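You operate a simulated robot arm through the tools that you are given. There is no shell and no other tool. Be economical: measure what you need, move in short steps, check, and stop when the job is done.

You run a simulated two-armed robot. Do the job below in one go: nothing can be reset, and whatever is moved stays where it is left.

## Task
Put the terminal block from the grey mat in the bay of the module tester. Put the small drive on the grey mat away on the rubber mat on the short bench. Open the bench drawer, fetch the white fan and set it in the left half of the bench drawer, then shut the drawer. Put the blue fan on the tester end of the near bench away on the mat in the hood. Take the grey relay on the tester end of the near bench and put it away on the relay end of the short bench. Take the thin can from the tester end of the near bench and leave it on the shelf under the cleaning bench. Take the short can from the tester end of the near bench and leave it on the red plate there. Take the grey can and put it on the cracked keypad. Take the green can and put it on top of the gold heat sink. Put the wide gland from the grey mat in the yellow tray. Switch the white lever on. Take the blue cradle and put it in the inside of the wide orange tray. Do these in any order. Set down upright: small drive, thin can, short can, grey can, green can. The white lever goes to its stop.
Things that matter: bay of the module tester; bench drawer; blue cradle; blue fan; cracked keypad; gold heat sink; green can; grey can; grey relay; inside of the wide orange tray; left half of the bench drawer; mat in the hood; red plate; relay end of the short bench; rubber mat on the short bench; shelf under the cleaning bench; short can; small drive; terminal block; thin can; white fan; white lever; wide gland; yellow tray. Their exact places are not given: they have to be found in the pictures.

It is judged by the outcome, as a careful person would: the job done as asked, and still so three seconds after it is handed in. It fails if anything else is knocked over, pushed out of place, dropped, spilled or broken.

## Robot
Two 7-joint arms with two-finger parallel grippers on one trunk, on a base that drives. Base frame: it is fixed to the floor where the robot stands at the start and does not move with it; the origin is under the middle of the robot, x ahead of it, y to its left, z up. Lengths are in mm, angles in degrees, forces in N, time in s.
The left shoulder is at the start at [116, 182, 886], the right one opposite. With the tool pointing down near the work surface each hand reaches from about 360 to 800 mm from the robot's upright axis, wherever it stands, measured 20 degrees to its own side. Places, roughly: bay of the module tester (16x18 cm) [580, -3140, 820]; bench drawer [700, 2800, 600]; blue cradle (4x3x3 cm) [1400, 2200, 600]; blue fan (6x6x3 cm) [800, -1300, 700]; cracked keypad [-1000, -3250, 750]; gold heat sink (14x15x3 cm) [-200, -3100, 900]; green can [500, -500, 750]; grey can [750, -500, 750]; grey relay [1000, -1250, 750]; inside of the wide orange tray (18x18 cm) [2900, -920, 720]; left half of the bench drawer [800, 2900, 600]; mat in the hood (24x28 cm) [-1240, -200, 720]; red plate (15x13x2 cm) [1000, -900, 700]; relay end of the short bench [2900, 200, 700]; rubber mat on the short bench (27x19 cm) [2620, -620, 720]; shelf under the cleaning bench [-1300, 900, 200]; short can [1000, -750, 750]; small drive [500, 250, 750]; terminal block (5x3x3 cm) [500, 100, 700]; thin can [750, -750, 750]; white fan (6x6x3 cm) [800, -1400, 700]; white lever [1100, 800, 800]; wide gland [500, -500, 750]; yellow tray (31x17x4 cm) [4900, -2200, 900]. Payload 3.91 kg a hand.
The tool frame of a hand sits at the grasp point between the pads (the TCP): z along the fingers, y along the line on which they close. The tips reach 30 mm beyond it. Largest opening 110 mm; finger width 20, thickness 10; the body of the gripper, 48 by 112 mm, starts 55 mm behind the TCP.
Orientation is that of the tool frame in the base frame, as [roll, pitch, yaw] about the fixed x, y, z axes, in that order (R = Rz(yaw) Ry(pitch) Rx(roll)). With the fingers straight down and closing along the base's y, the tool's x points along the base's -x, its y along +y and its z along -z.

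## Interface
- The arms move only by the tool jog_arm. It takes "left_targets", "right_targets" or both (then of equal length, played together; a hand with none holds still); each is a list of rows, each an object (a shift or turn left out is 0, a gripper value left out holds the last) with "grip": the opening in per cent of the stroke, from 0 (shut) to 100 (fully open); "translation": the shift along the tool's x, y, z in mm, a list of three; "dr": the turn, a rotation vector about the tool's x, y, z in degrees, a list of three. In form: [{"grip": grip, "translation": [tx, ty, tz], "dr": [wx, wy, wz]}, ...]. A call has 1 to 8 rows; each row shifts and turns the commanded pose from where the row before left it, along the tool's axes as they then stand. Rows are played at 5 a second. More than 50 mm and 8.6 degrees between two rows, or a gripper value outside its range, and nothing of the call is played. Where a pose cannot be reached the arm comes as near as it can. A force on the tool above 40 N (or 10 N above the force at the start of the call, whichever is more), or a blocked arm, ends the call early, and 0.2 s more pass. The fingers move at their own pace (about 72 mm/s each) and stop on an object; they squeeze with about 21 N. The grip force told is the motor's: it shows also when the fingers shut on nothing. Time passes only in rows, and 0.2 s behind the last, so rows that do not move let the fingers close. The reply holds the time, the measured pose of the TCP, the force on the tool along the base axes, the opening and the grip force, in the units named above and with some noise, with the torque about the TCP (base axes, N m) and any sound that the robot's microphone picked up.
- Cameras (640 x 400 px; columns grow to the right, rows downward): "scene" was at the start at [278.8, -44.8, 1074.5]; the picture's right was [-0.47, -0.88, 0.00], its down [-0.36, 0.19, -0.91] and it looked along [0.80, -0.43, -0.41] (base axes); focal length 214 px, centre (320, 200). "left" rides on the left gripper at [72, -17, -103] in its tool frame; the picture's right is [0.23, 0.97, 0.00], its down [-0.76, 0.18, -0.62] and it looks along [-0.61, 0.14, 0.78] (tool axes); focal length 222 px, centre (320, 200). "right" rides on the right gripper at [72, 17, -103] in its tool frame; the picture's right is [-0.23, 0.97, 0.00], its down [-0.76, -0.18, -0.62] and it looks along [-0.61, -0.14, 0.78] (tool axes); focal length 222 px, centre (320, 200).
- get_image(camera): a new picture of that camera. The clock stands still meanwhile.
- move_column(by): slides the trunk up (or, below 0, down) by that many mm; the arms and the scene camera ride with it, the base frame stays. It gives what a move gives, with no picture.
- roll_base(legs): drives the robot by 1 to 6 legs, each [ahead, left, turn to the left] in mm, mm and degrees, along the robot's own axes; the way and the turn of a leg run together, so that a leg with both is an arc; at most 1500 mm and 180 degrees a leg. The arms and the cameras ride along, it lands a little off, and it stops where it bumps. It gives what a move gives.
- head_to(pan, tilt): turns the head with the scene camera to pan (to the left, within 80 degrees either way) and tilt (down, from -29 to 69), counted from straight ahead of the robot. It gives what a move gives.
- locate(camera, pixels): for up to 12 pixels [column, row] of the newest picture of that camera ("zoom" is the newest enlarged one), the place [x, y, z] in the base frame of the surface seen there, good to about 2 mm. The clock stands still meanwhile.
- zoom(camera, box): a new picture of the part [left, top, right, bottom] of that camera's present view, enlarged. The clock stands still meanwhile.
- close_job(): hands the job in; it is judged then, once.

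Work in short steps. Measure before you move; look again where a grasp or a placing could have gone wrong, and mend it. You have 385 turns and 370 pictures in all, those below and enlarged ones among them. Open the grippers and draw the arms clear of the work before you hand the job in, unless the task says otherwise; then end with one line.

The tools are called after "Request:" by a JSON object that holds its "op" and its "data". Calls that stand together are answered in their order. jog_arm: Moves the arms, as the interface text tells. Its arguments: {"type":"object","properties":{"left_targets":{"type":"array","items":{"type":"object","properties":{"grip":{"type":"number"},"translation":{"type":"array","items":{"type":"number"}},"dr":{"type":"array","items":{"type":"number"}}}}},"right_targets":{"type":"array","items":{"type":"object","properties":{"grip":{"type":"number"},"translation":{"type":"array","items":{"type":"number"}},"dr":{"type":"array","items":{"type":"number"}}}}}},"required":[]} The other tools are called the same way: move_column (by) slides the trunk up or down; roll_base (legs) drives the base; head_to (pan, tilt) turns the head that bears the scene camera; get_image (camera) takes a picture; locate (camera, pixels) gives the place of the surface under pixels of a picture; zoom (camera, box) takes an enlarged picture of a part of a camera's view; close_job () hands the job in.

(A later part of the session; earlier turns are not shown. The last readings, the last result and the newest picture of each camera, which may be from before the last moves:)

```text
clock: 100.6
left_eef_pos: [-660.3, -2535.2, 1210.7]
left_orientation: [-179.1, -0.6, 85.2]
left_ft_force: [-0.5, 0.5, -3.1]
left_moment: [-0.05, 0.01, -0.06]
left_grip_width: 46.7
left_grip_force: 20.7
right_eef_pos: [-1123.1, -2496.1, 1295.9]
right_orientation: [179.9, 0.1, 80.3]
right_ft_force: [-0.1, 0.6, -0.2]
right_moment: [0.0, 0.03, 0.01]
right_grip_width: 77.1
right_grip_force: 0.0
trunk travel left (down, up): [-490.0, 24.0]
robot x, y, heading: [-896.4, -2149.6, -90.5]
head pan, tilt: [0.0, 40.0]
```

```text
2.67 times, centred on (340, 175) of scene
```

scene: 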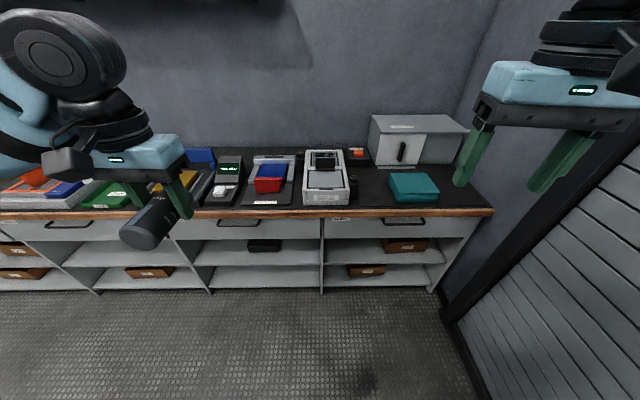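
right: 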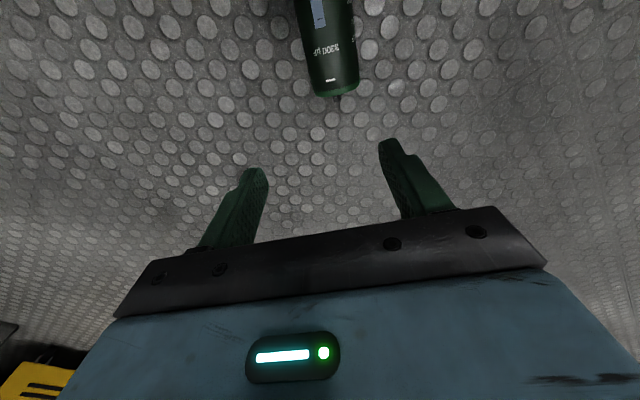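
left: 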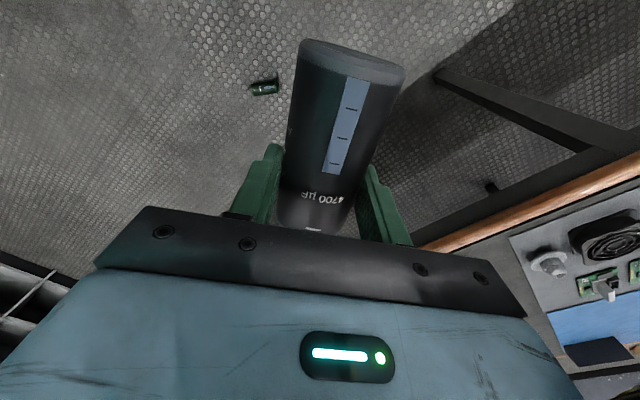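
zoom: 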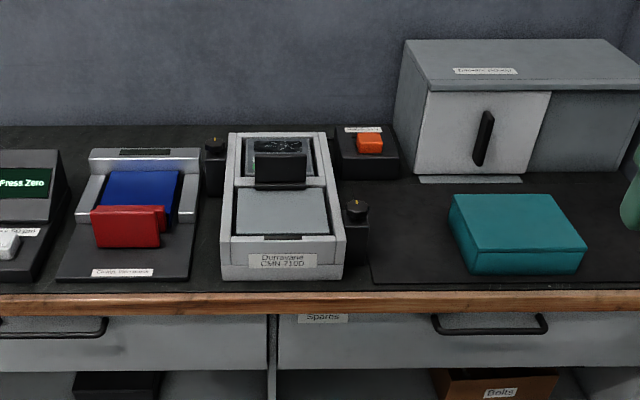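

Drive closer and zoom on the Durravane device.

Request:
{"op": "roll_base", "data": {"legs": [[300, 0, 0]]}}

Request:
{"op": "head_to", "data": {"pan": 0, "tilt": 50}}

Request:
{"op": "zoom", "data": {"camera": "scene", "box": [240, 80, 440, 205]}}

```text
clock: 102.7
left_eef_pos: [-660.0, -2836.4, 1211.5]
left_orientation: [-179.1, -0.5, 85.6]
left_ft_force: [-0.6, 0.3, -2.8]
left_moment: [-0.07, 0.0, -0.02]
left_grip_width: 46.8
left_grip_force: 20.6
right_eef_pos: [-1124.7, -2799.1, 1296.1]
right_orientation: [179.8, 0.0, 80.7]
right_ft_force: [-1.0, -0.3, -0.1]
right_moment: [-0.03, 0.0, 0.04]
right_grip_width: 76.9
right_grip_force: 0.0
trunk travel left (down, up): [-490.0, 24.0]
robot x, y, heading: [-900.3, -2451.4, -90.7]
head pan, tilt: [0.0, 40.0]
```

```text
clock: 103.4
left_eef_pos: [-661.2, -2836.3, 1211.1]
left_orientation: [-179.1, -0.6, 85.7]
left_ft_force: [-0.3, -0.4, -2.9]
left_moment: [-0.03, -0.02, 0.01]
left_grip_width: 46.7
left_grip_force: 21.1
right_eef_pos: [-1124.3, -2801.2, 1296.6]
right_orientation: [179.9, 0.1, 80.7]
right_ft_force: [0.5, 0.1, -0.1]
right_moment: [-0.01, 0.0, 0.03]
right_grip_width: 76.9
right_grip_force: 0.2
trunk travel left (down, up): [-490.0, 24.0]
robot x, y, heading: [-899.4, -2455.5, -90.6]
head pan, tilt: [0.0, 50.0]
```

```text
3.20 times, centred on (340, 142) of scene
```

zoom: 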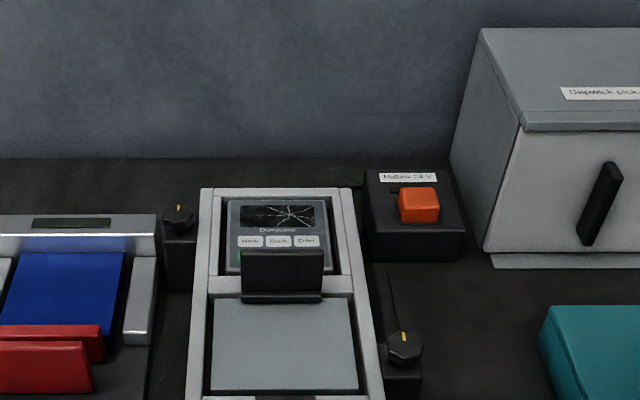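

The cracked keypad is the recessed panel with the cracked screen. Measure it and surroundings.

Request:
{"op": "locate", "data": {"camera": "zoom", "pixels": [[232, 205], [320, 203], [324, 240], [238, 240], [278, 222], [280, 255], [270, 282], [262, 300], [211, 200], [340, 200], [205, 195], [285, 350]]}}

Request:
{"op": "zoom", "data": {"camera": "scene", "box": [295, 130, 365, 174]}}

```text
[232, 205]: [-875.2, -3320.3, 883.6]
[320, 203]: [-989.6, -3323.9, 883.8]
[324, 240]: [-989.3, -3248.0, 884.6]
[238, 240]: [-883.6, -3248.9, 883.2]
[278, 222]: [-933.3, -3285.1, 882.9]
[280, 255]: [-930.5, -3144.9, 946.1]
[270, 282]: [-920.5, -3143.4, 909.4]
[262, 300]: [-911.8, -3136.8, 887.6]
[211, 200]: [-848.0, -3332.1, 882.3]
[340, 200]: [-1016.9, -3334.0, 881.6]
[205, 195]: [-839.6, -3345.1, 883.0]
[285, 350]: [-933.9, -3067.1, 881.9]
```

```text
9.09 times, centred on (330, 152) of scene
```

zoom: 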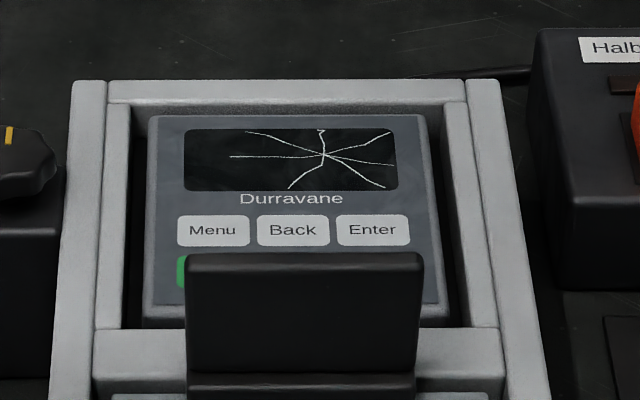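

Direct horizontal placing on the keypad is blocked by the upright black handle, so I'll stand the can on the bench front near the edge and regrip from above. Check the free spot right of the device.

Request:
{"op": "roll_base", "data": {"legs": [[0, -380, 0]]}}

Request:
{"op": "head_to", "data": {"pan": 15, "tilt": 55}}

Request:
{"op": "get_image", "data": {"camera": "scene"}}

Request:
{"op": "get_image", "data": {"camera": "left"}}

```text
clock: 107.0
left_eef_pos: [-997.9, -2832.1, 1208.5]
left_orientation: [-178.6, -0.6, 86.1]
left_ft_force: [0.0, 0.0, -1.9]
left_moment: [-0.04, -0.01, -0.02]
left_grip_width: 46.9
left_grip_force: 20.5
right_eef_pos: [-1458.4, -2799.3, 1299.5]
right_orientation: [-178.6, 0.5, 81.3]
right_ft_force: [-1.0, -0.1, 0.0]
right_moment: [-0.01, 0.02, 0.03]
right_grip_width: 77.0
right_grip_force: 0.1
trunk travel left (down, up): [-490.0, 24.0]
robot x, y, heading: [-1255.7, -2454.7, -90.0]
head pan, tilt: [0.0, 50.0]
stopped in leg 1: the robot was blocked; the commanded pose is now the measured one
```

```text
clock: 107.7
left_eef_pos: [-999.0, -2832.2, 1208.9]
left_orientation: [-178.5, -0.6, 86.0]
left_ft_force: [0.0, 0.4, -2.3]
left_moment: [-0.03, 0.01, 0.05]
left_grip_width: 46.4
left_grip_force: 20.9
right_eef_pos: [-1458.7, -2799.8, 1298.6]
right_orientation: [-178.6, 0.4, 81.5]
right_ft_force: [-0.7, 0.2, 0.7]
right_moment: [0.03, 0.02, 0.0]
right_grip_width: 76.8
right_grip_force: 0.1
trunk travel left (down, up): [-490.0, 24.0]
robot x, y, heading: [-1252.9, -2451.9, -89.6]
head pan, tilt: [15.0, 55.0]
```

```text
306 pictures are left
```

scene: 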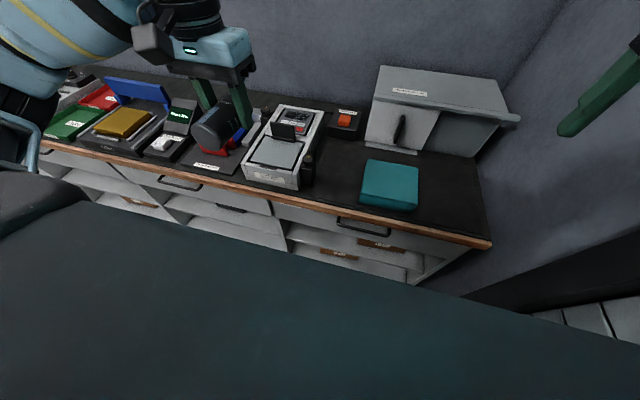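

```text
305 pictures are left
```

left: 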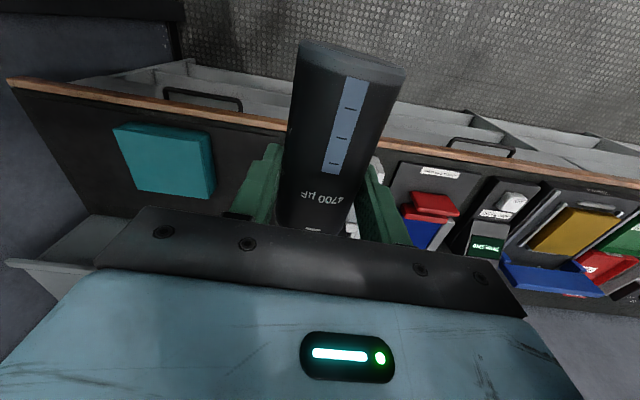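

Blocked by the wall on the right, fine. Measure the free strip between the device and teal box.

Request:
{"op": "locate", "data": {"camera": "scene", "pixels": [[340, 195], [345, 180], [330, 205], [312, 185], [363, 195], [306, 160], [345, 209], [372, 160], [450, 215], [320, 150]]}}

Request:
{"op": "roll_base", "data": {"legs": [[0, 40, 0]]}}

Request:
{"op": "move_column", "data": {"by": -240}}

```text
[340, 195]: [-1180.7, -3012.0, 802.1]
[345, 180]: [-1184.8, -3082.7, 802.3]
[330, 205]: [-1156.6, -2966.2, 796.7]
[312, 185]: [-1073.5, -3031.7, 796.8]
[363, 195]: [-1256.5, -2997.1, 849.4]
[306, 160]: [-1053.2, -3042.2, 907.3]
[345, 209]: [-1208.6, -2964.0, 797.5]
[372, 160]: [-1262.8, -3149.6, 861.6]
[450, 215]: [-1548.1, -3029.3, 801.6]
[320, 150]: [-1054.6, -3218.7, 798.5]
```

```text
clock: 108.8
left_eef_pos: [-974.4, -2832.7, 1212.2]
left_orientation: [-179.2, -0.5, 86.0]
left_ft_force: [0.9, 0.4, -2.7]
left_moment: [-0.03, 0.0, 0.01]
left_grip_width: 46.7
left_grip_force: 20.6
right_eef_pos: [-1437.4, -2801.2, 1295.7]
right_orientation: [-179.6, 0.2, 81.2]
right_ft_force: [0.3, 0.4, 0.2]
right_moment: [0.0, 0.0, 0.0]
right_grip_width: 76.9
right_grip_force: 0.1
trunk travel left (down, up): [-490.0, 24.0]
robot x, y, heading: [-1215.2, -2452.9, -90.0]
head pan, tilt: [15.0, 55.0]
```

```text
clock: 111.3
left_eef_pos: [-964.3, -2833.7, 968.1]
left_orientation: [-178.6, -0.6, 86.0]
left_ft_force: [-0.5, 0.0, -3.1]
left_moment: [-0.04, 0.0, -0.02]
left_grip_width: 47.0
left_grip_force: 20.8
right_eef_pos: [-1424.8, -2802.7, 1057.4]
right_orientation: [-178.9, 0.3, 81.3]
right_ft_force: [0.1, 0.3, 0.4]
right_moment: [0.01, 0.01, -0.02]
right_grip_width: 76.9
right_grip_force: 0.0
trunk travel left (down, up): [-250.0, 264.0]
robot x, y, heading: [-1214.8, -2455.3, -89.8]
head pan, tilt: [15.0, 55.0]
```

Rotate the left tool toward horizontal (can bottom down).

Request:
{"op": "jog_arm", "data": {"left_targets": [{"dr": [0, -8.5, 0]}, {"dr": [0, -8.5, 0]}, {"dr": [0, -8.5, 0]}, {"dr": [0, -8.5, 0]}, {"dr": [0, -8.5, 0]}, {"dr": [0, -8.5, 0]}, {"dr": [0, -8.5, 0]}, {"dr": [0, -8.5, 0]}]}}

Request:
{"op": "get_image", "data": {"camera": "left"}}

Request:
{"op": "get_image", "data": {"camera": "scene"}}

```text
clock: 113.1
left_eef_pos: [-959.2, -2941.3, 1042.1]
left_orientation: [-176.3, 67.4, 89.3]
left_ft_force: [0.6, -0.5, -2.4]
left_moment: [-0.01, 0.02, 0.0]
left_grip_width: 46.9
left_grip_force: 21.1
left hand out of reach, approached as far as the arm can: row 4, 5, 6, 7, 8
right_eef_pos: [-1424.9, -2801.8, 1057.0]
right_orientation: [-178.7, 0.3, 81.2]
right_ft_force: [-0.9, 0.4, -0.7]
right_moment: [-0.02, 0.02, -0.01]
right_grip_width: 76.9
right_grip_force: 0.1
trunk travel left (down, up): [-250.0, 264.0]
robot x, y, heading: [-1214.8, -2451.2, -89.8]
head pan, tilt: [15.0, 55.0]
```

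```text
304 pictures are left
```

left: 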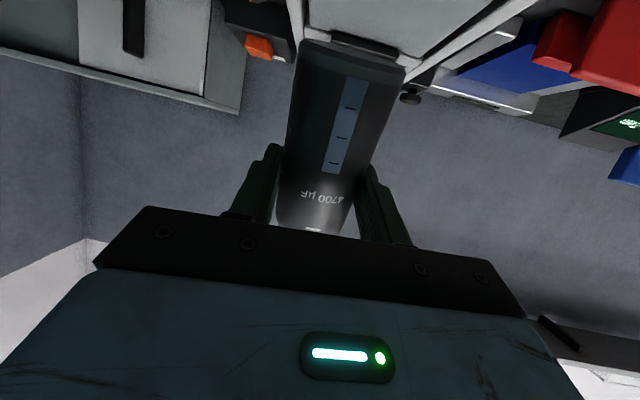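

```text
303 pictures are left
```

scene: 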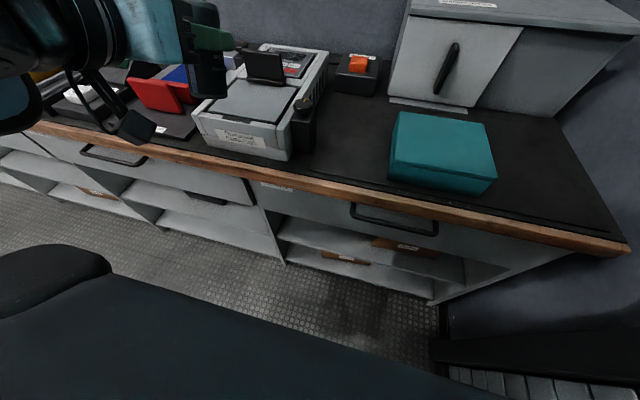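

Continue to 90° and shift toward the free strip.

Request:
{"op": "jog_arm", "data": {"left_targets": [{"dr": [0, -8, 0]}, {"dr": [0, -8, 0]}, {"dr": [0, -6, 0]}, {"translation": [0, -45, 0]}, {"translation": [0, -45, 0]}, {"translation": [0, -45, 0]}, {"translation": [0, -45, 0]}, {}]}}

Request:
{"op": "get_image", "data": {"camera": "scene"}}

Request:
{"op": "get_image", "data": {"camera": "left"}}

```text
clock: 114.9
left_eef_pos: [-1140.5, -2967.8, 1059.9]
left_orientation: [-114.7, 88.4, 151.5]
left_ft_force: [0.0, -0.8, -2.9]
left_moment: [0.04, 0.01, -0.02]
left_grip_width: 46.5
left_grip_force: 21.1
left hand out of reach, approached as far as the arm can: row 1, 2, 3
right_eef_pos: [-1425.1, -2800.5, 1057.9]
right_orientation: [-178.8, 0.3, 81.2]
right_ft_force: [0.4, 0.2, -0.3]
right_moment: [0.01, 0.0, -0.01]
right_grip_width: 77.1
right_grip_force: 0.0
trunk travel left (down, up): [-250.0, 264.0]
robot x, y, heading: [-1214.8, -2451.2, -90.1]
head pan, tilt: [15.0, 55.0]
```

```text
302 pictures are left
```

scene: 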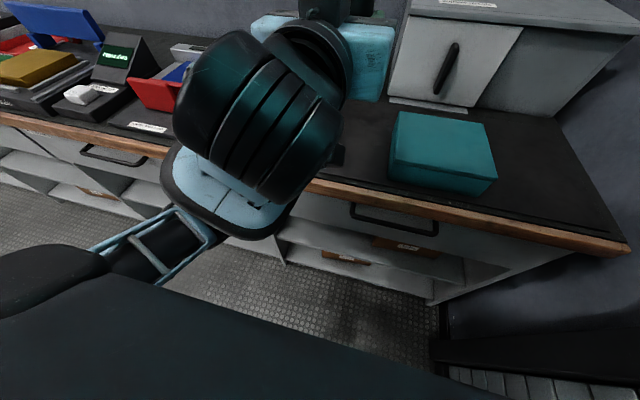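

```text
301 pictures are left
```

left: 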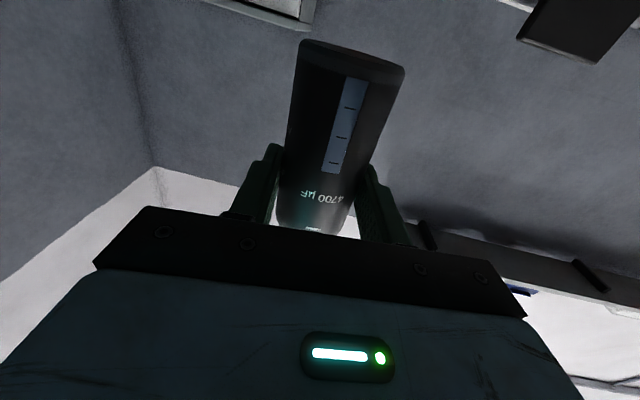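

Reached (-1140,-2968,1060), tool horizontal. View from the right-hand camera for can tilt.

Request:
{"op": "jog_arm", "data": {"left_targets": [{"translation": [40, -2, 10]}, {"translation": [40, -2, 10]}, {"translation": [40, -2, 10]}, {"translation": [30, -2, 10]}, {}]}}

Request:
{"op": "get_image", "data": {"camera": "right"}}

Request:
{"op": "get_image", "data": {"camera": "scene"}}

```text
clock: 116.1
left_eef_pos: [-1157.4, -3007.0, 908.3]
left_orientation: [-113.4, 88.5, 152.8]
left_ft_force: [0.2, 1.4, -2.5]
left_moment: [0.04, -0.01, -0.01]
left_grip_width: 47.0
left_grip_force: 21.0
right_eef_pos: [-1424.5, -2801.3, 1057.2]
right_orientation: [-178.8, 0.3, 81.3]
right_ft_force: [0.2, 0.7, 0.6]
right_moment: [0.0, -0.03, 0.03]
right_grip_width: 77.1
right_grip_force: 0.0
trunk travel left (down, up): [-250.0, 264.0]
robot x, y, heading: [-1215.5, -2451.8, -90.2]
head pan, tilt: [15.0, 55.0]
```

```text
300 pictures are left
```

right: 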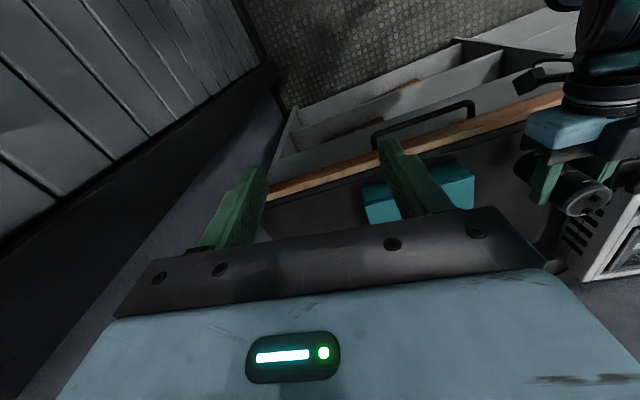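

```text
299 pictures are left
```

scene: 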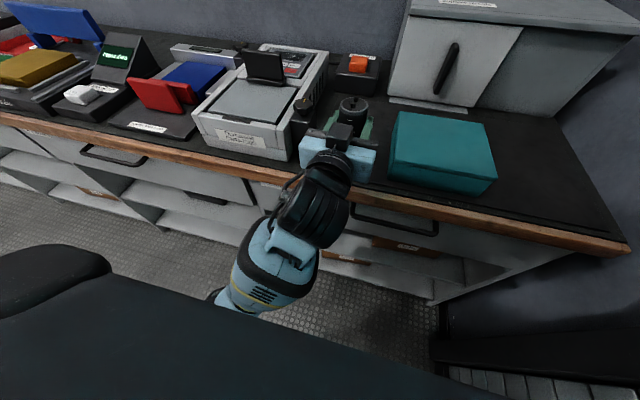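

Lower slowly to just above contact with a 4° tilt correction.

Request:
{"op": "jog_arm", "data": {"left_targets": [{"dr": [0, 0, 4]}, {"translation": [20, 4, 3]}, {"translation": [12, 0, 0]}, {"translation": [5, 0, 0]}, {}]}}

Request:
{"op": "zoom", "data": {"camera": "scene", "box": [270, 60, 450, 200]}}

Request:
{"op": "get_image", "data": {"camera": "right"}}

```text
clock: 117.3
left_eef_pos: [-1148.9, -3007.4, 873.5]
left_orientation: [103.4, 87.3, 9.3]
left_ft_force: [-1.0, -0.2, -3.0]
left_moment: [0.04, -0.01, -0.03]
left_grip_width: 46.9
left_grip_force: 21.0
right_eef_pos: [-1425.2, -2801.4, 1057.4]
right_orientation: [-178.8, 0.2, 81.3]
right_ft_force: [0.0, 0.2, -0.3]
right_moment: [0.04, -0.01, -0.01]
right_grip_width: 77.1
right_grip_force: 0.1
trunk travel left (down, up): [-250.0, 264.0]
robot x, y, heading: [-1215.5, -2453.5, -90.0]
head pan, tilt: [15.0, 55.0]
```

```text
2.86 times, centred on (360, 130) of scene
```

zoom: 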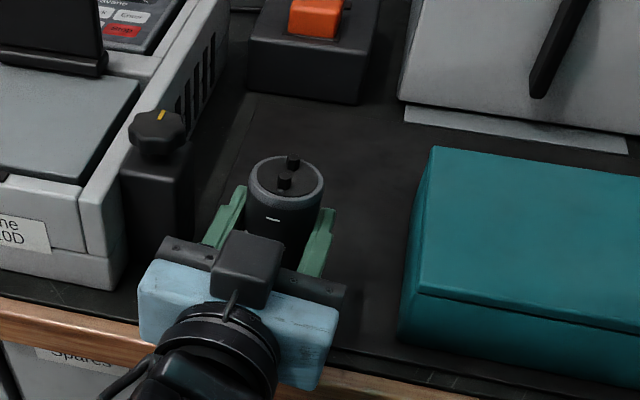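

```text
297 pictures are left
```

right: 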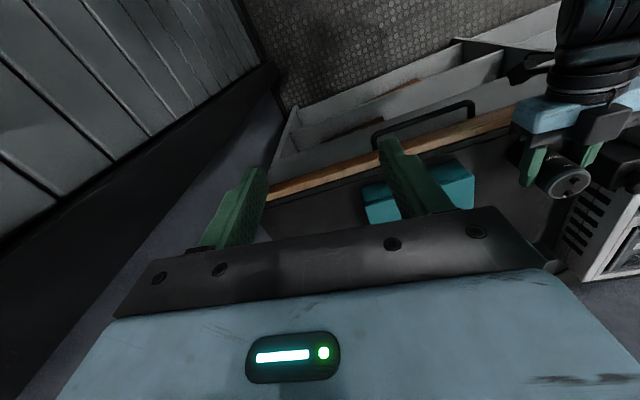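

Can looks upright. Measure its top height to know the remaining gap.

Request:
{"op": "locate", "data": {"camera": "zoom", "pixels": [[270, 190], [262, 170], [310, 195], [312, 175], [340, 250], [230, 160]]}}

Request:
{"op": "jog_arm", "data": {"left_targets": [{"translation": [3, 0, 0]}, {"translation": [2, 0, 0]}, {}]}}

```text
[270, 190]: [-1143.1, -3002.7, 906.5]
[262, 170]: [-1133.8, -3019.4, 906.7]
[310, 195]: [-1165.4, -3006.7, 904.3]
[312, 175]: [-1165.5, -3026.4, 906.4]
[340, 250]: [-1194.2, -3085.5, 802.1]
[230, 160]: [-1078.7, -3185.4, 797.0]
```

```text
clock: 118.1
left_eef_pos: [-1147.9, -3006.8, 870.1]
left_orientation: [100.3, 87.5, 6.4]
left_ft_force: [0.4, -1.5, 3.0]
left_moment: [-0.13, 0.1, 0.05]
left_grip_width: 46.8
left_grip_force: 21.3
right_eef_pos: [-1426.0, -2801.1, 1057.2]
right_orientation: [-178.8, 0.4, 81.3]
right_ft_force: [0.4, -0.1, 0.2]
right_moment: [-0.01, -0.03, -0.01]
right_grip_width: 76.8
right_grip_force: 0.1
trunk travel left (down, up): [-250.0, 264.0]
robot x, y, heading: [-1217.1, -2451.5, -90.1]
head pan, tilt: [15.0, 55.0]
```

Contact felt (fz flipped to +3). Open the fingers and back straight out.

Request:
{"op": "jog_arm", "data": {"left_targets": [{"grip": 60}, {}, {"translation": [0, 0, -25]}, {"translation": [0, 0, -40]}, {"translation": [-10, 0, -40]}, {"translation": [-40, 0, -20]}, {"translation": [-45, 0, 0]}, {"translation": [-45, 0, 0]}]}}

Request:
{"op": "zoom", "data": {"camera": "scene", "box": [240, 40, 460, 200]}}

```text
clock: 119.6
left_eef_pos: [-1147.9, -2894.9, 911.6]
left_orientation: [81.1, 75.2, -13.2]
left_ft_force: [0.3, -0.3, 0.1]
left_moment: [0.02, 0.01, -0.02]
left_grip_width: 66.0
left_grip_force: 0.1
left hand out of reach, approached as far as the arm can: row 6, 7
right_eef_pos: [-1424.5, -2801.4, 1057.1]
right_orientation: [-178.6, 0.3, 81.5]
right_ft_force: [-0.4, 0.3, -0.3]
right_moment: [-0.01, -0.01, 0.02]
right_grip_width: 77.0
right_grip_force: 0.0
trunk travel left (down, up): [-250.0, 264.0]
robot x, y, heading: [-1213.1, -2450.2, -89.8]
head pan, tilt: [15.0, 55.0]
stopped in row 7 (left hand): the arm was blocked; the commanded pose is now the measured one
```

```text
2.50 times, centred on (350, 120) of scene
```

zoom: 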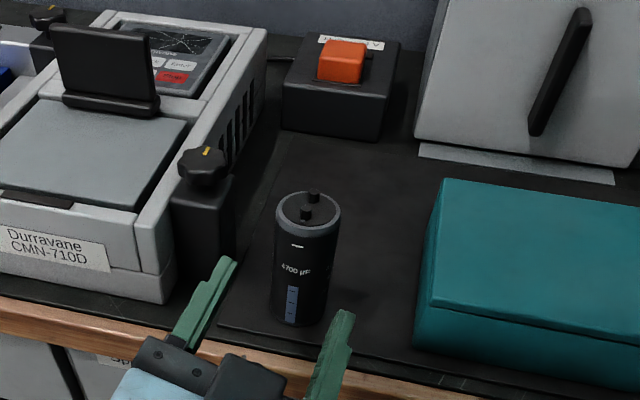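

The grey can stands upright. Rotate the left tool back down while moving it left/clear.

Request:
{"op": "jog_arm", "data": {"left_targets": [{"translation": [-10, 20, -10], "dr": [0, 8, 0]}, {"translation": [-20, 20, -10], "dr": [0, 8, 0]}, {"translation": [-15, 25, -15], "dr": [0, 8, 0]}, {"translation": [-10, 30, -20], "dr": [0, 8, 0]}, {"translation": [0, 30, -20], "dr": [0, 8, 0]}, {"translation": [0, 30, -20], "dr": [0, 8, 0]}, {"translation": [0, 30, -20], "dr": [0, 8, 0]}, {"translation": [0, 30, -20], "dr": [0, 8, 0]}]}}

Request:
{"op": "get_image", "data": {"camera": "scene"}}

```text
clock: 120.2
left_eef_pos: [-1126.6, -2906.7, 906.9]
left_orientation: [116.8, 62.5, 26.4]
left_ft_force: [1.2, 0.1, -0.6]
left_moment: [-0.01, 0.01, -0.01]
left_grip_width: 66.1
left_grip_force: 0.2
left hand out of reach, approached as far as the arm can: row 1, 2, 3
right_eef_pos: [-1424.5, -2800.9, 1056.9]
right_orientation: [-178.5, 0.5, 81.5]
right_ft_force: [-0.4, 0.0, -0.3]
right_moment: [-0.02, 0.01, 0.01]
right_grip_width: 77.2
right_grip_force: 0.0
trunk travel left (down, up): [-250.0, 264.0]
robot x, y, heading: [-1214.7, -2454.4, -89.8]
head pan, tilt: [15.0, 55.0]
stopped in row 3 (left hand): the arm was blocked; the commanded pose is now the measured one
```

```text
295 pictures are left
```

scene: 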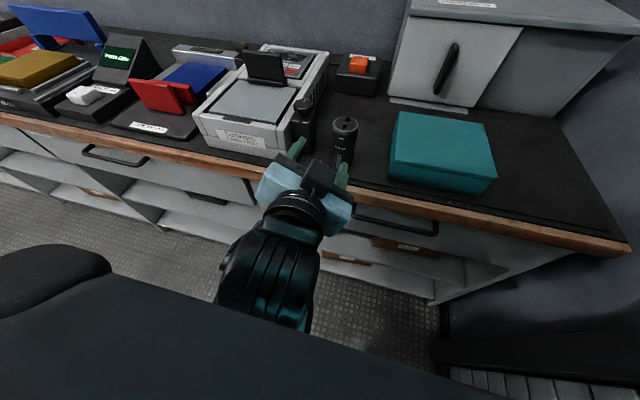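

Too close to the body to rotate; back the base off 220 mm and extend the arm while rotating down.

Request:
{"op": "roll_base", "data": {"legs": [[-220, 0, 0]]}}

Request:
{"op": "jog_arm", "data": {"left_targets": [{"translation": [-20, 20, 30]}, {"translation": [-20, 20, 30]}, {"translation": [-20, 20, 30]}, {"translation": [-20, 20, 10], "dr": [0, 8, -4]}, {"translation": [-20, 20, 0], "dr": [0, 8, -4]}, {"translation": [-20, 20, 0], "dr": [0, 8, -4]}, {"translation": [-20, 20, 0], "dr": [0, 8, -4]}, {"translation": [-20, 20, 0], "dr": [0, 8, -4]}]}}

```text
clock: 122.0
left_eef_pos: [-1127.4, -2687.7, 907.7]
left_orientation: [116.8, 62.4, 26.4]
left_ft_force: [-0.5, -0.4, 0.8]
left_moment: [-0.01, 0.0, -0.03]
left_grip_width: 66.2
left_grip_force: 0.1
right_eef_pos: [-1425.8, -2580.7, 1056.9]
right_orientation: [-178.4, 0.4, 81.6]
right_ft_force: [-0.1, 0.9, -0.2]
right_moment: [0.02, 0.0, 0.0]
right_grip_width: 77.1
right_grip_force: 0.1
trunk travel left (down, up): [-250.0, 264.0]
robot x, y, heading: [-1211.5, -2235.7, -89.7]
head pan, tilt: [15.0, 55.0]
stopped in leg 1: the robot was blocked; the commanded pose is now the measured one
```

```text
refused: row 4 steps farther than a row can; nothing moved
```

Retry with smaller turns.

Request:
{"op": "jog_arm", "data": {"left_targets": [{"translation": [-20, 20, 30]}, {"translation": [-20, 20, 30]}, {"translation": [-20, 20, 30]}, {"translation": [-20, 20, 10], "dr": [0, 7.5, -3]}, {"translation": [-20, 20, 0], "dr": [0, 7.5, -3]}, {"translation": [-20, 20, 0], "dr": [0, 7.5, -3]}, {"translation": [-20, 20, 0], "dr": [0, 7.5, -3]}, {"translation": [-20, 20, 0], "dr": [0, 7.5, -3]}]}}

Request:
{"op": "get_image", "data": {"camera": "scene"}}

```text
clock: 124.0
left_eef_pos: [-994.9, -2886.2, 1057.6]
left_orientation: [163.1, 39.1, 86.3]
left_ft_force: [0.6, 0.6, 0.7]
left_moment: [-0.02, -0.01, 0.03]
left_grip_width: 66.0
left_grip_force: 0.0
left hand out of reach, approached as far as the arm can: row 7, 8
right_eef_pos: [-1425.3, -2581.2, 1055.9]
right_orientation: [-178.4, 0.3, 81.8]
right_ft_force: [-0.2, 0.3, 0.2]
right_moment: [0.03, 0.01, 0.0]
right_grip_width: 77.0
right_grip_force: 0.1
trunk travel left (down, up): [-250.0, 264.0]
robot x, y, heading: [-1214.0, -2233.4, -89.7]
head pan, tilt: [15.0, 55.0]
stopped in row 8 (left hand): the arm was blocked; the commanded pose is now the measured one
```

```text
294 pictures are left
```

scene: 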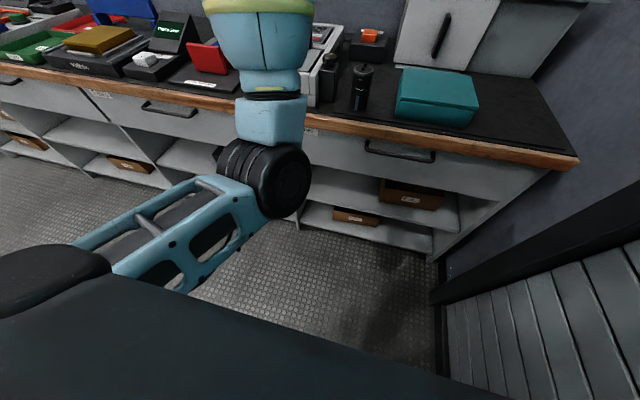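

Pull back/up and finish straightening the left hand.

Request:
{"op": "jog_arm", "data": {"left_targets": [{"translation": [10, 0, -35], "dr": [2.4, 6.6, 0]}, {"translation": [10, 0, -30], "dr": [2.4, 6.6, 0]}, {"translation": [15, 0, -25], "dr": [2.4, 6.6, 0]}, {"translation": [20, 0, -10], "dr": [2.4, 6.6, 0]}, {"translation": [25, 0, 0], "dr": [2.4, 6.6, 0]}, {"translation": [30, 0, 0], "dr": [2.4, 6.6, 0]}, {"translation": [30, 0, 0]}, {"translation": [30, 0, 0]}]}}

Request:
{"op": "get_image", "data": {"camera": "scene"}}

```text
clock: 124.9
left_eef_pos: [-937.6, -2914.3, 968.9]
left_orientation: [172.3, 4.7, 95.4]
left_ft_force: [-0.4, -0.5, 0.0]
left_moment: [-0.01, 0.02, 0.01]
left_grip_width: 66.0
left_grip_force: 0.2
left hand out of reach, approached as far as the arm can: row 1, 2, 3, 4
right_eef_pos: [-1425.7, -2581.3, 1056.5]
right_orientation: [-178.5, 0.3, 81.8]
right_ft_force: [-0.1, -0.3, -0.2]
right_moment: [0.02, -0.01, -0.01]
right_grip_width: 76.9
right_grip_force: 0.0
trunk travel left (down, up): [-250.0, 264.0]
robot x, y, heading: [-1211.1, -2237.5, -90.0]
head pan, tilt: [15.0, 55.0]
stopped in row 4 (left hand): the arm was blocked; the commanded pose is now the measured one
```

```text
293 pictures are left
```

scene: 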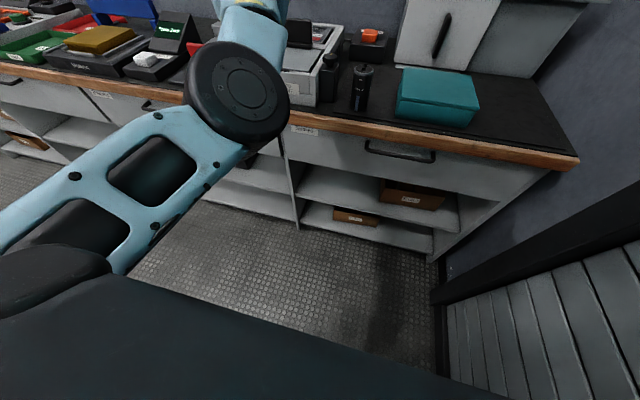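

Retract it toward the body.

Request:
{"op": "jog_arm", "data": {"left_targets": [{"translation": [30, 0, -20], "dr": [3.8, 2.3, 0]}, {"translation": [35, 0, -20], "dr": [3.8, 2.3, 0]}, {"translation": [40, 0, -10]}, {"translation": [40, 0, 0]}, {"translation": [40, 0, 0]}, {"translation": [40, 0, 0]}, {"translation": [40, 0, 0]}, {}]}}

Request:
{"op": "get_image", "data": {"camera": "scene"}}

```text
clock: 125.5
left_eef_pos: [-898.4, -2874.9, 896.4]
left_orientation: [176.5, -9.2, 99.6]
left_ft_force: [0.0, -0.4, 0.5]
left_moment: [0.02, 0.03, -0.01]
left_grip_width: 66.1
left_grip_force: 0.0
left hand out of reach, approached as far as the arm can: row 1, 2, 3
right_eef_pos: [-1425.5, -2581.0, 1055.6]
right_orientation: [-178.3, 0.3, 81.6]
right_ft_force: [0.2, -0.3, 0.1]
right_moment: [0.0, -0.01, 0.01]
right_grip_width: 77.0
right_grip_force: 0.0
trunk travel left (down, up): [-250.0, 264.0]
robot x, y, heading: [-1213.4, -2232.2, -89.5]
head pan, tilt: [15.0, 55.0]
stopped in row 3 (left hand): the arm was blocked; the commanded pose is now the measured one
```

```text
292 pictures are left
```

scene: 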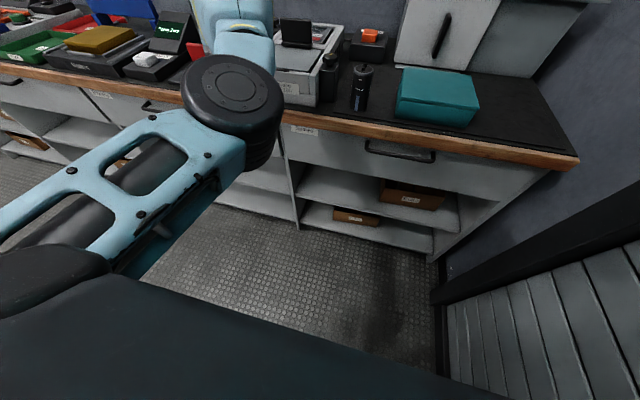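

The arm is in an awkward elbow-low posture; try moving straight up first.

Request:
{"op": "jog_arm", "data": {"left_targets": [{"translation": [0, 0, -30]}, {"translation": [0, 0, -40]}, {"translation": [0, 0, -40]}, {"translation": [0, 0, -40]}, {"translation": [0, 0, -40]}, {"translation": [0, 0, -40]}, {"translation": [0, 0, -40]}, {"translation": [0, 0, -40]}]}}

Request:
{"op": "get_image", "data": {"camera": "scene"}}

```text
clock: 127.3
left_eef_pos: [-903.6, -2866.7, 1078.3]
left_orientation: [176.6, -8.9, 99.4]
left_ft_force: [-0.1, -1.1, -0.6]
left_moment: [0.02, 0.02, 0.0]
left_grip_width: 66.0
left_grip_force: 0.1
left hand out of reach, approached as far as the arm can: row 4, 5, 6, 7, 8
right_eef_pos: [-1425.4, -2580.5, 1057.8]
right_orientation: [-178.4, 0.4, 81.6]
right_ft_force: [0.9, 0.1, 0.2]
right_moment: [-0.02, 0.01, 0.01]
right_grip_width: 77.1
right_grip_force: 0.1
trunk travel left (down, up): [-250.0, 264.0]
robot x, y, heading: [-1217.4, -2231.7, -89.9]
head pan, tilt: [15.0, 55.0]
```

```text
291 pictures are left
```

scene: 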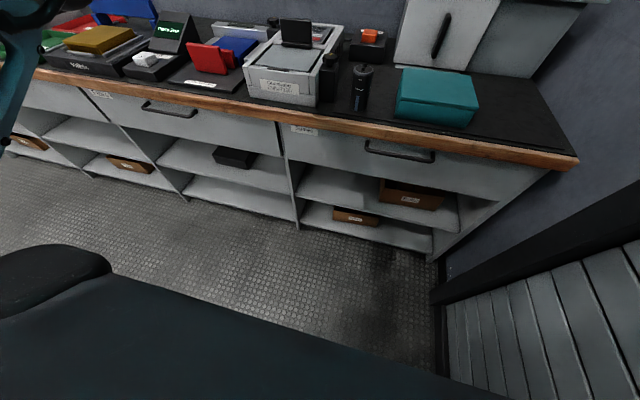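

Good, it recovered upward. Now retract and level.

Request:
{"op": "jog_arm", "data": {"left_targets": [{"translation": [40, 0, 0], "dr": [1.5, -4, 0]}, {"translation": [40, 0, 0], "dr": [1.5, -4, 0]}, {"translation": [40, 0, 0], "dr": [0, -1, 5]}, {"translation": [40, 0, 0], "dr": [0, 0, 5]}, {"translation": [40, 0, 0]}, {"translation": [40, 0, 0]}, {}]}}

Request:
{"op": "roll_base", "data": {"legs": [[210, 270, 0]]}}

Request:
{"op": "get_image", "data": {"camera": "right"}}

```text
clock: 129.1
left_eef_pos: [-802.3, -2723.0, 1124.7]
left_orientation: [-176.7, -0.4, 92.5]
left_ft_force: [-0.1, -0.1, -0.1]
left_moment: [-0.01, -0.04, 0.04]
left_grip_width: 66.1
left_grip_force: 0.0
left hand out of reach, approached as far as the arm can: row 2, 3, 4, 5, 6
right_eef_pos: [-1425.6, -2581.4, 1056.6]
right_orientation: [-178.3, 0.5, 81.8]
right_ft_force: [0.1, -0.5, 0.4]
right_moment: [0.01, 0.03, 0.02]
right_grip_width: 76.9
right_grip_force: 0.1
trunk travel left (down, up): [-250.0, 264.0]
robot x, y, heading: [-1212.8, -2229.4, -89.7]
head pan, tilt: [15.0, 55.0]
stopped in row 7 (left hand): the arm was blocked; the commanded pose is now the measured one
```

```text
clock: 132.1
left_eef_pos: [-529.2, -2929.9, 1126.9]
left_orientation: [-177.1, -0.2, 92.5]
left_ft_force: [0.2, 0.1, 0.2]
left_moment: [-0.02, 0.02, -0.01]
left_grip_width: 65.9
left_grip_force: 0.0
right_eef_pos: [-1152.1, -2787.5, 1054.8]
right_orientation: [-178.7, 0.4, 81.7]
right_ft_force: [-0.1, 0.6, -0.3]
right_moment: [0.01, -0.01, 0.03]
right_grip_width: 76.9
right_grip_force: 0.1
trunk travel left (down, up): [-250.0, 264.0]
robot x, y, heading: [-937.4, -2438.5, -89.9]
head pan, tilt: [15.0, 55.0]
```

```text
290 pictures are left
```

right: 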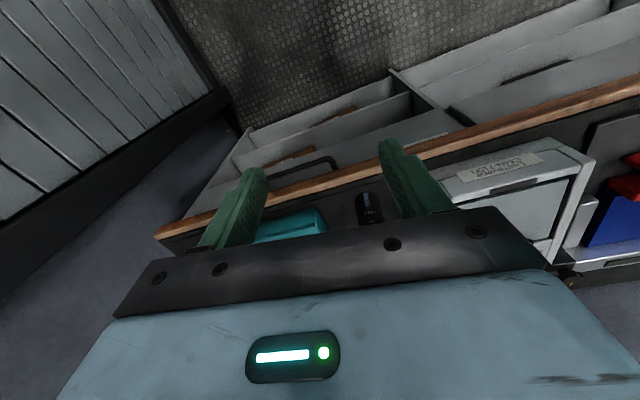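

Move the right hand above the standing can.

Request:
{"op": "jog_arm", "data": {"right_targets": [{"translation": [-45, 7, 0]}, {"translation": [-45, 7, 5]}, {"translation": [-45, 7, 15]}, {"translation": [-45, 7, 15]}, {"translation": [-35, 7, 20]}, {"translation": [0, 0, 20], "dr": [-1.3, 0, -8]}, {}]}}

Request:
{"op": "get_image", "data": {"camera": "right"}}

```text
clock: 133.7
left_eef_pos: [-530.2, -2929.0, 1125.6]
left_orientation: [-177.0, -0.5, 92.6]
left_ft_force: [0.8, 1.0, 0.4]
left_moment: [0.01, -0.01, -0.02]
left_grip_width: 66.0
left_grip_force: 0.0
right_eef_pos: [-1149.1, -3005.1, 981.2]
right_orientation: [-179.8, 0.3, 89.6]
right_ft_force: [0.4, -0.2, 0.1]
right_moment: [-0.01, 0.02, 0.01]
right_grip_width: 76.9
right_grip_force: 0.2
trunk travel left (down, up): [-250.0, 264.0]
robot x, y, heading: [-934.8, -2438.1, -89.8]
head pan, tilt: [15.0, 55.0]
```

```text
289 pictures are left
```

right: 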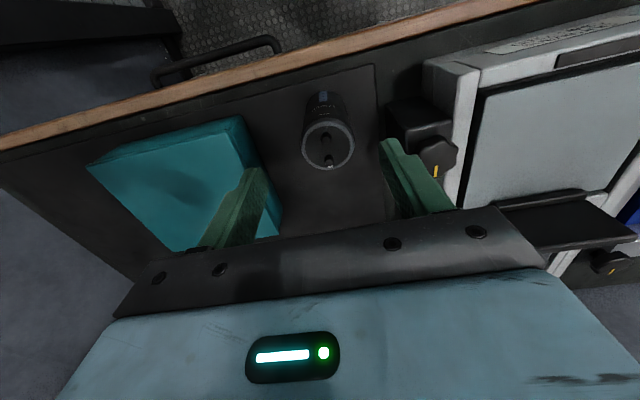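

Request:
{"op": "locate", "data": {"camera": "right", "pixels": [[327, 145], [303, 145], [353, 145], [325, 168], [330, 125], [438, 150], [420, 180]]}}

```text
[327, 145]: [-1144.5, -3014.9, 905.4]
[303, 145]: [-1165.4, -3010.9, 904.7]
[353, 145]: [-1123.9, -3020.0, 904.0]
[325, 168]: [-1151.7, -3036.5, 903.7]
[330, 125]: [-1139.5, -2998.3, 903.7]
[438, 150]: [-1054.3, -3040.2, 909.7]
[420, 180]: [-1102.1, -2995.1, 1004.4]
```

Descend over the can to z≈875 and grip.

Request:
{"op": "jog_arm", "data": {"right_targets": [{"translation": [-11, 4, 10]}, {"translation": [0, 0, 48]}, {"translation": [0, 0, 47]}, {}, {"grip": 5}, {"grip": 5}, {"grip": 5}, {"grip": 5}]}}

Request:
{"op": "jog_arm", "data": {"right_targets": [{"translation": [0, 0, -20]}, {"translation": [0, 0, -48]}, {"translation": [0, 0, -48]}, {"translation": [0, 0, -48]}, {"translation": [0, 0, -30]}, {}]}}

Request:
{"op": "get_image", "data": {"camera": "right"}}

```text
clock: 135.5
left_eef_pos: [-528.9, -2928.8, 1125.9]
left_orientation: [-177.0, -0.3, 92.6]
left_ft_force: [0.2, -0.5, 0.2]
left_moment: [0.02, 0.02, 0.02]
left_grip_width: 66.1
left_grip_force: 0.0
right_eef_pos: [-1150.5, -3017.9, 876.8]
right_orientation: [-179.9, 0.3, 89.7]
right_ft_force: [-0.2, 0.5, -1.0]
right_moment: [0.03, -0.07, -0.01]
right_grip_width: 47.4
right_grip_force: 21.1
trunk travel left (down, up): [-250.0, 264.0]
robot x, y, heading: [-936.1, -2437.5, -89.8]
head pan, tilt: [15.0, 55.0]
```

```text
clock: 136.9
left_eef_pos: [-530.6, -2929.2, 1125.0]
left_orientation: [-177.0, -0.4, 92.5]
left_ft_force: [-0.4, 0.4, -0.2]
left_moment: [0.01, -0.02, -0.01]
left_grip_width: 65.9
left_grip_force: 0.0
right_eef_pos: [-1160.4, -3004.4, 1065.8]
right_orientation: [179.9, 0.3, 89.6]
right_ft_force: [0.6, -0.2, -1.5]
right_moment: [0.0, 0.0, -0.03]
right_grip_width: 47.4
right_grip_force: 20.8
right hand out of reach, approached as far as the arm can: row 4, 5
trunk travel left (down, up): [-250.0, 264.0]
robot x, y, heading: [-937.2, -2434.7, -89.9]
head pan, tilt: [15.0, 55.0]
```

```text
288 pictures are left
```

right: 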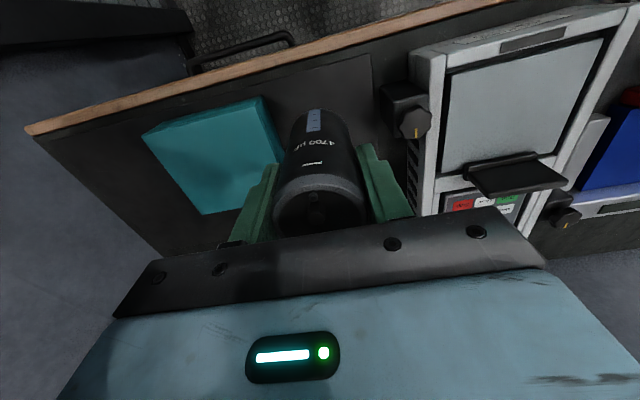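

Held. Raise trunk a bit, drive left 215 mm and forward 180 mm to bring the can over the keypad.

Request:
{"op": "move_column", "data": {"by": 80}}

Request:
{"op": "roll_base", "data": {"legs": [[0, 215, 0], [180, 0, 0]]}}

Request:
{"op": "get_image", "data": {"camera": "right"}}

Request:
{"op": "head_to", "data": {"pan": -10, "tilt": 55}}

Request:
{"op": "get_image", "data": {"camera": "scene"}}

```text
clock: 138.1
left_eef_pos: [-529.8, -2929.9, 1207.0]
left_orientation: [-177.0, -0.3, 92.5]
left_ft_force: [0.9, -0.1, 0.5]
left_moment: [0.03, -0.01, 0.0]
left_grip_width: 65.7
left_grip_force: 0.0
right_eef_pos: [-1159.7, -2985.5, 1170.9]
right_orientation: [179.9, 3.9, 89.5]
right_ft_force: [0.3, 0.1, -3.4]
right_moment: [0.01, 0.01, 0.01]
right_grip_width: 47.2
right_grip_force: 20.9
trunk travel left (down, up): [-330.0, 184.0]
robot x, y, heading: [-935.3, -2440.9, -89.8]
head pan, tilt: [15.0, 55.0]
```

```text
clock: 141.6
left_eef_pos: [-328.2, -3105.4, 1207.0]
left_orientation: [-176.9, -0.3, 92.4]
left_ft_force: [-0.8, 0.1, 0.0]
left_moment: [-0.02, 0.0, 0.0]
left_grip_width: 66.2
left_grip_force: 0.0
right_eef_pos: [-958.3, -3162.0, 1170.3]
right_orientation: [179.9, 3.9, 89.3]
right_ft_force: [1.4, 0.2, -2.1]
right_moment: [-0.05, 0.01, 0.0]
right_grip_width: 47.1
right_grip_force: 21.0
trunk travel left (down, up): [-330.0, 184.0]
robot x, y, heading: [-727.8, -2618.2, -90.0]
head pan, tilt: [15.0, 55.0]
```

```text
287 pictures are left
```

right: 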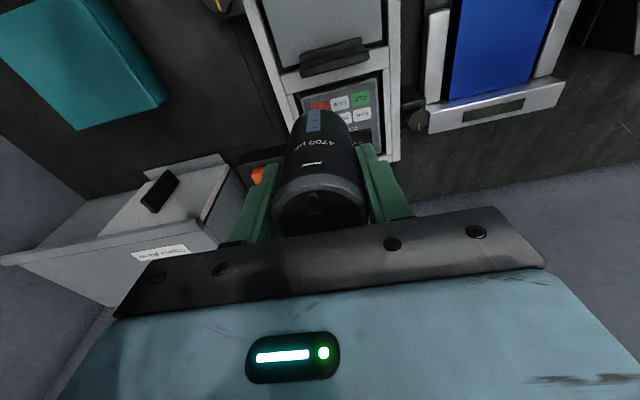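

```text
clock: 142.5
left_eef_pos: [-328.4, -3106.5, 1206.2]
left_orientation: [-176.9, -0.3, 92.3]
left_ft_force: [0.0, -0.1, 0.0]
left_moment: [0.0, 0.0, -0.01]
left_grip_width: 65.9
left_grip_force: 0.1
right_eef_pos: [-959.7, -3159.6, 1170.2]
right_orientation: [179.9, 4.0, 89.3]
right_ft_force: [-0.5, -0.1, -3.0]
right_moment: [0.01, 0.01, 0.03]
right_grip_width: 47.3
right_grip_force: 20.9
trunk travel left (down, up): [-330.0, 184.0]
robot x, y, heading: [-730.0, -2615.2, -89.7]
head pan, tilt: [-10.0, 55.0]
```

```text
286 pictures are left
```

scene: 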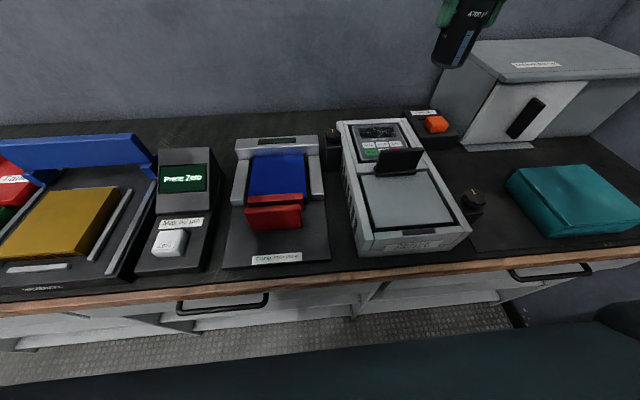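

Locate the keypad in this scene view, and in the right camera.

Request:
{"op": "locate", "data": {"camera": "scene", "pixels": [[356, 127], [400, 124], [362, 157], [381, 140], [400, 155], [385, 168], [340, 125]]}}

Request:
{"op": "locate", "data": {"camera": "right", "pixels": [[302, 98], [375, 80], [384, 145], [362, 98], [370, 125], [278, 58], [392, 130]]}}

```text
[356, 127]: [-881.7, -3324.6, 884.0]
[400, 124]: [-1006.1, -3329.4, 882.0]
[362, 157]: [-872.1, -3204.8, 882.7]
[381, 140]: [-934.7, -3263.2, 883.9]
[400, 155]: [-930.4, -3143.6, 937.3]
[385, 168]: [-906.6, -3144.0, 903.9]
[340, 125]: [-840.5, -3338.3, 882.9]
```

```text
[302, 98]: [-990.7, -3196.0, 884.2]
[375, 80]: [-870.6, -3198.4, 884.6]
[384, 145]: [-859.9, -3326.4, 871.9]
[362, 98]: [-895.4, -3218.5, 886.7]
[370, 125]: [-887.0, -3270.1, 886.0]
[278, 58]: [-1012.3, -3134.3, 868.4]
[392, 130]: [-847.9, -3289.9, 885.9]
```

Move over the keypad centre (-931,-3261) then lower to bottom clearance ~20 mm.

Request:
{"op": "jog_arm", "data": {"right_targets": [{"dr": [0, 3.9, 0]}, {"translation": [-34, 10, 0]}, {"translation": [-34, 10, 10]}, {"translation": [-33, 9, 20]}, {"translation": [0, 0, 45]}, {"translation": [0, 0, 45]}, {"translation": [0, 0, 40]}, {}]}}

Request:
{"op": "get_image", "data": {"camera": "right"}}

Request:
{"op": "zoom", "data": {"camera": "scene", "box": [300, 40, 500, 220]}}

```text
clock: 144.3
left_eef_pos: [-329.0, -3106.1, 1206.9]
left_orientation: [-177.0, -0.3, 92.4]
left_ft_force: [-0.2, -1.1, 0.4]
left_moment: [0.02, 0.03, 0.02]
left_grip_width: 65.9
left_grip_force: 0.1
right_eef_pos: [-976.4, -3193.8, 991.4]
right_orientation: [179.9, 0.1, 89.3]
right_ft_force: [-1.3, 0.7, -3.4]
right_moment: [-0.02, 0.03, 0.0]
right_grip_width: 47.1
right_grip_force: 21.2
right hand out of reach, approached as far as the arm can: row 1, 2, 3, 4
trunk travel left (down, up): [-330.0, 184.0]
robot x, y, heading: [-727.7, -2612.7, -89.9]
head pan, tilt: [-10.0, 55.0]
```

```text
285 pictures are left
```

right: 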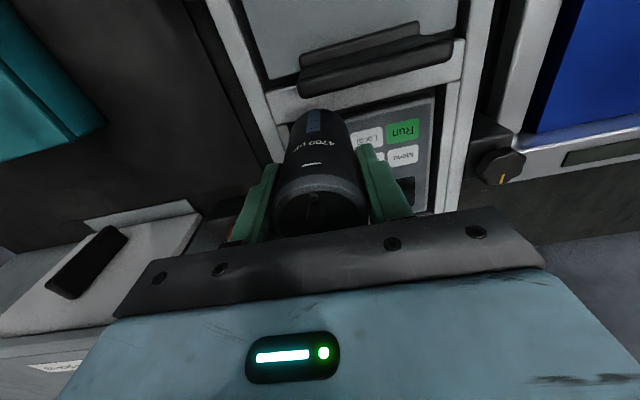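

```text
2.22 times, centred on (400, 130) of scene
```

zoom: 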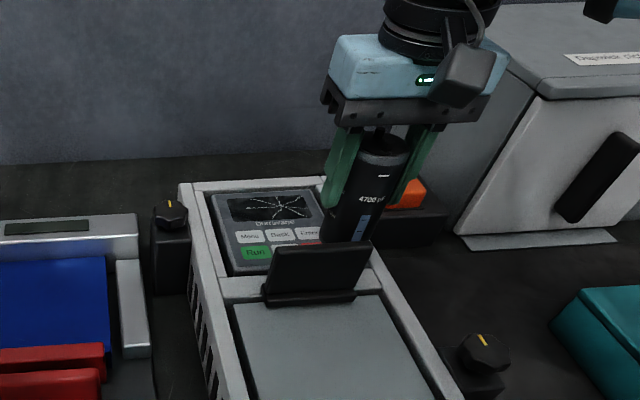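

At lower height the reach is better; continue the shift (tx −67, ty +45).

Request:
{"op": "jog_arm", "data": {"right_targets": [{"translation": [-24, 15, 0]}, {"translation": [-23, 15, 0]}, {"translation": [-20, 14, 0]}, {}]}}

Request:
{"op": "zoom", "data": {"camera": "scene", "box": [300, 40, 500, 220]}}

```text
clock: 145.3
left_eef_pos: [-329.7, -3106.0, 1207.7]
left_orientation: [-176.9, -0.3, 92.4]
left_ft_force: [-0.2, 0.6, 0.1]
left_moment: [0.0, -0.04, -0.02]
left_grip_width: 66.1
left_grip_force: 0.0
right_eef_pos: [-961.8, -3224.4, 993.6]
right_orientation: [180.0, 0.0, 89.2]
right_ft_force: [0.6, 0.2, -2.4]
right_moment: [0.0, 0.0, -0.02]
right_grip_width: 47.6
right_grip_force: 21.1
right hand out of reach, approached as far as the arm can: row 2, 3
trunk travel left (down, up): [-330.0, 184.0]
robot x, y, heading: [-732.9, -2611.2, -90.0]
head pan, tilt: [-10.0, 55.0]
```

```text
2.22 times, centred on (400, 130) of scene
```

zoom: 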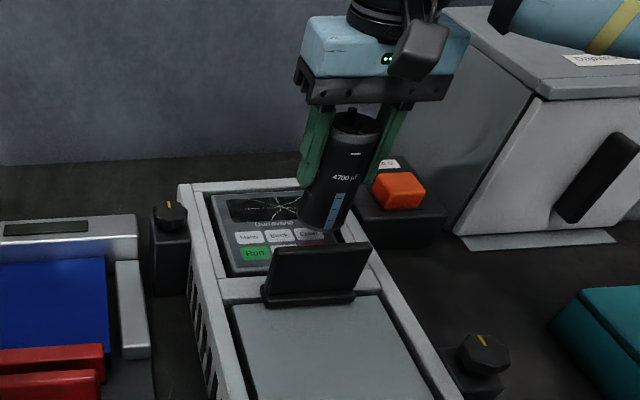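

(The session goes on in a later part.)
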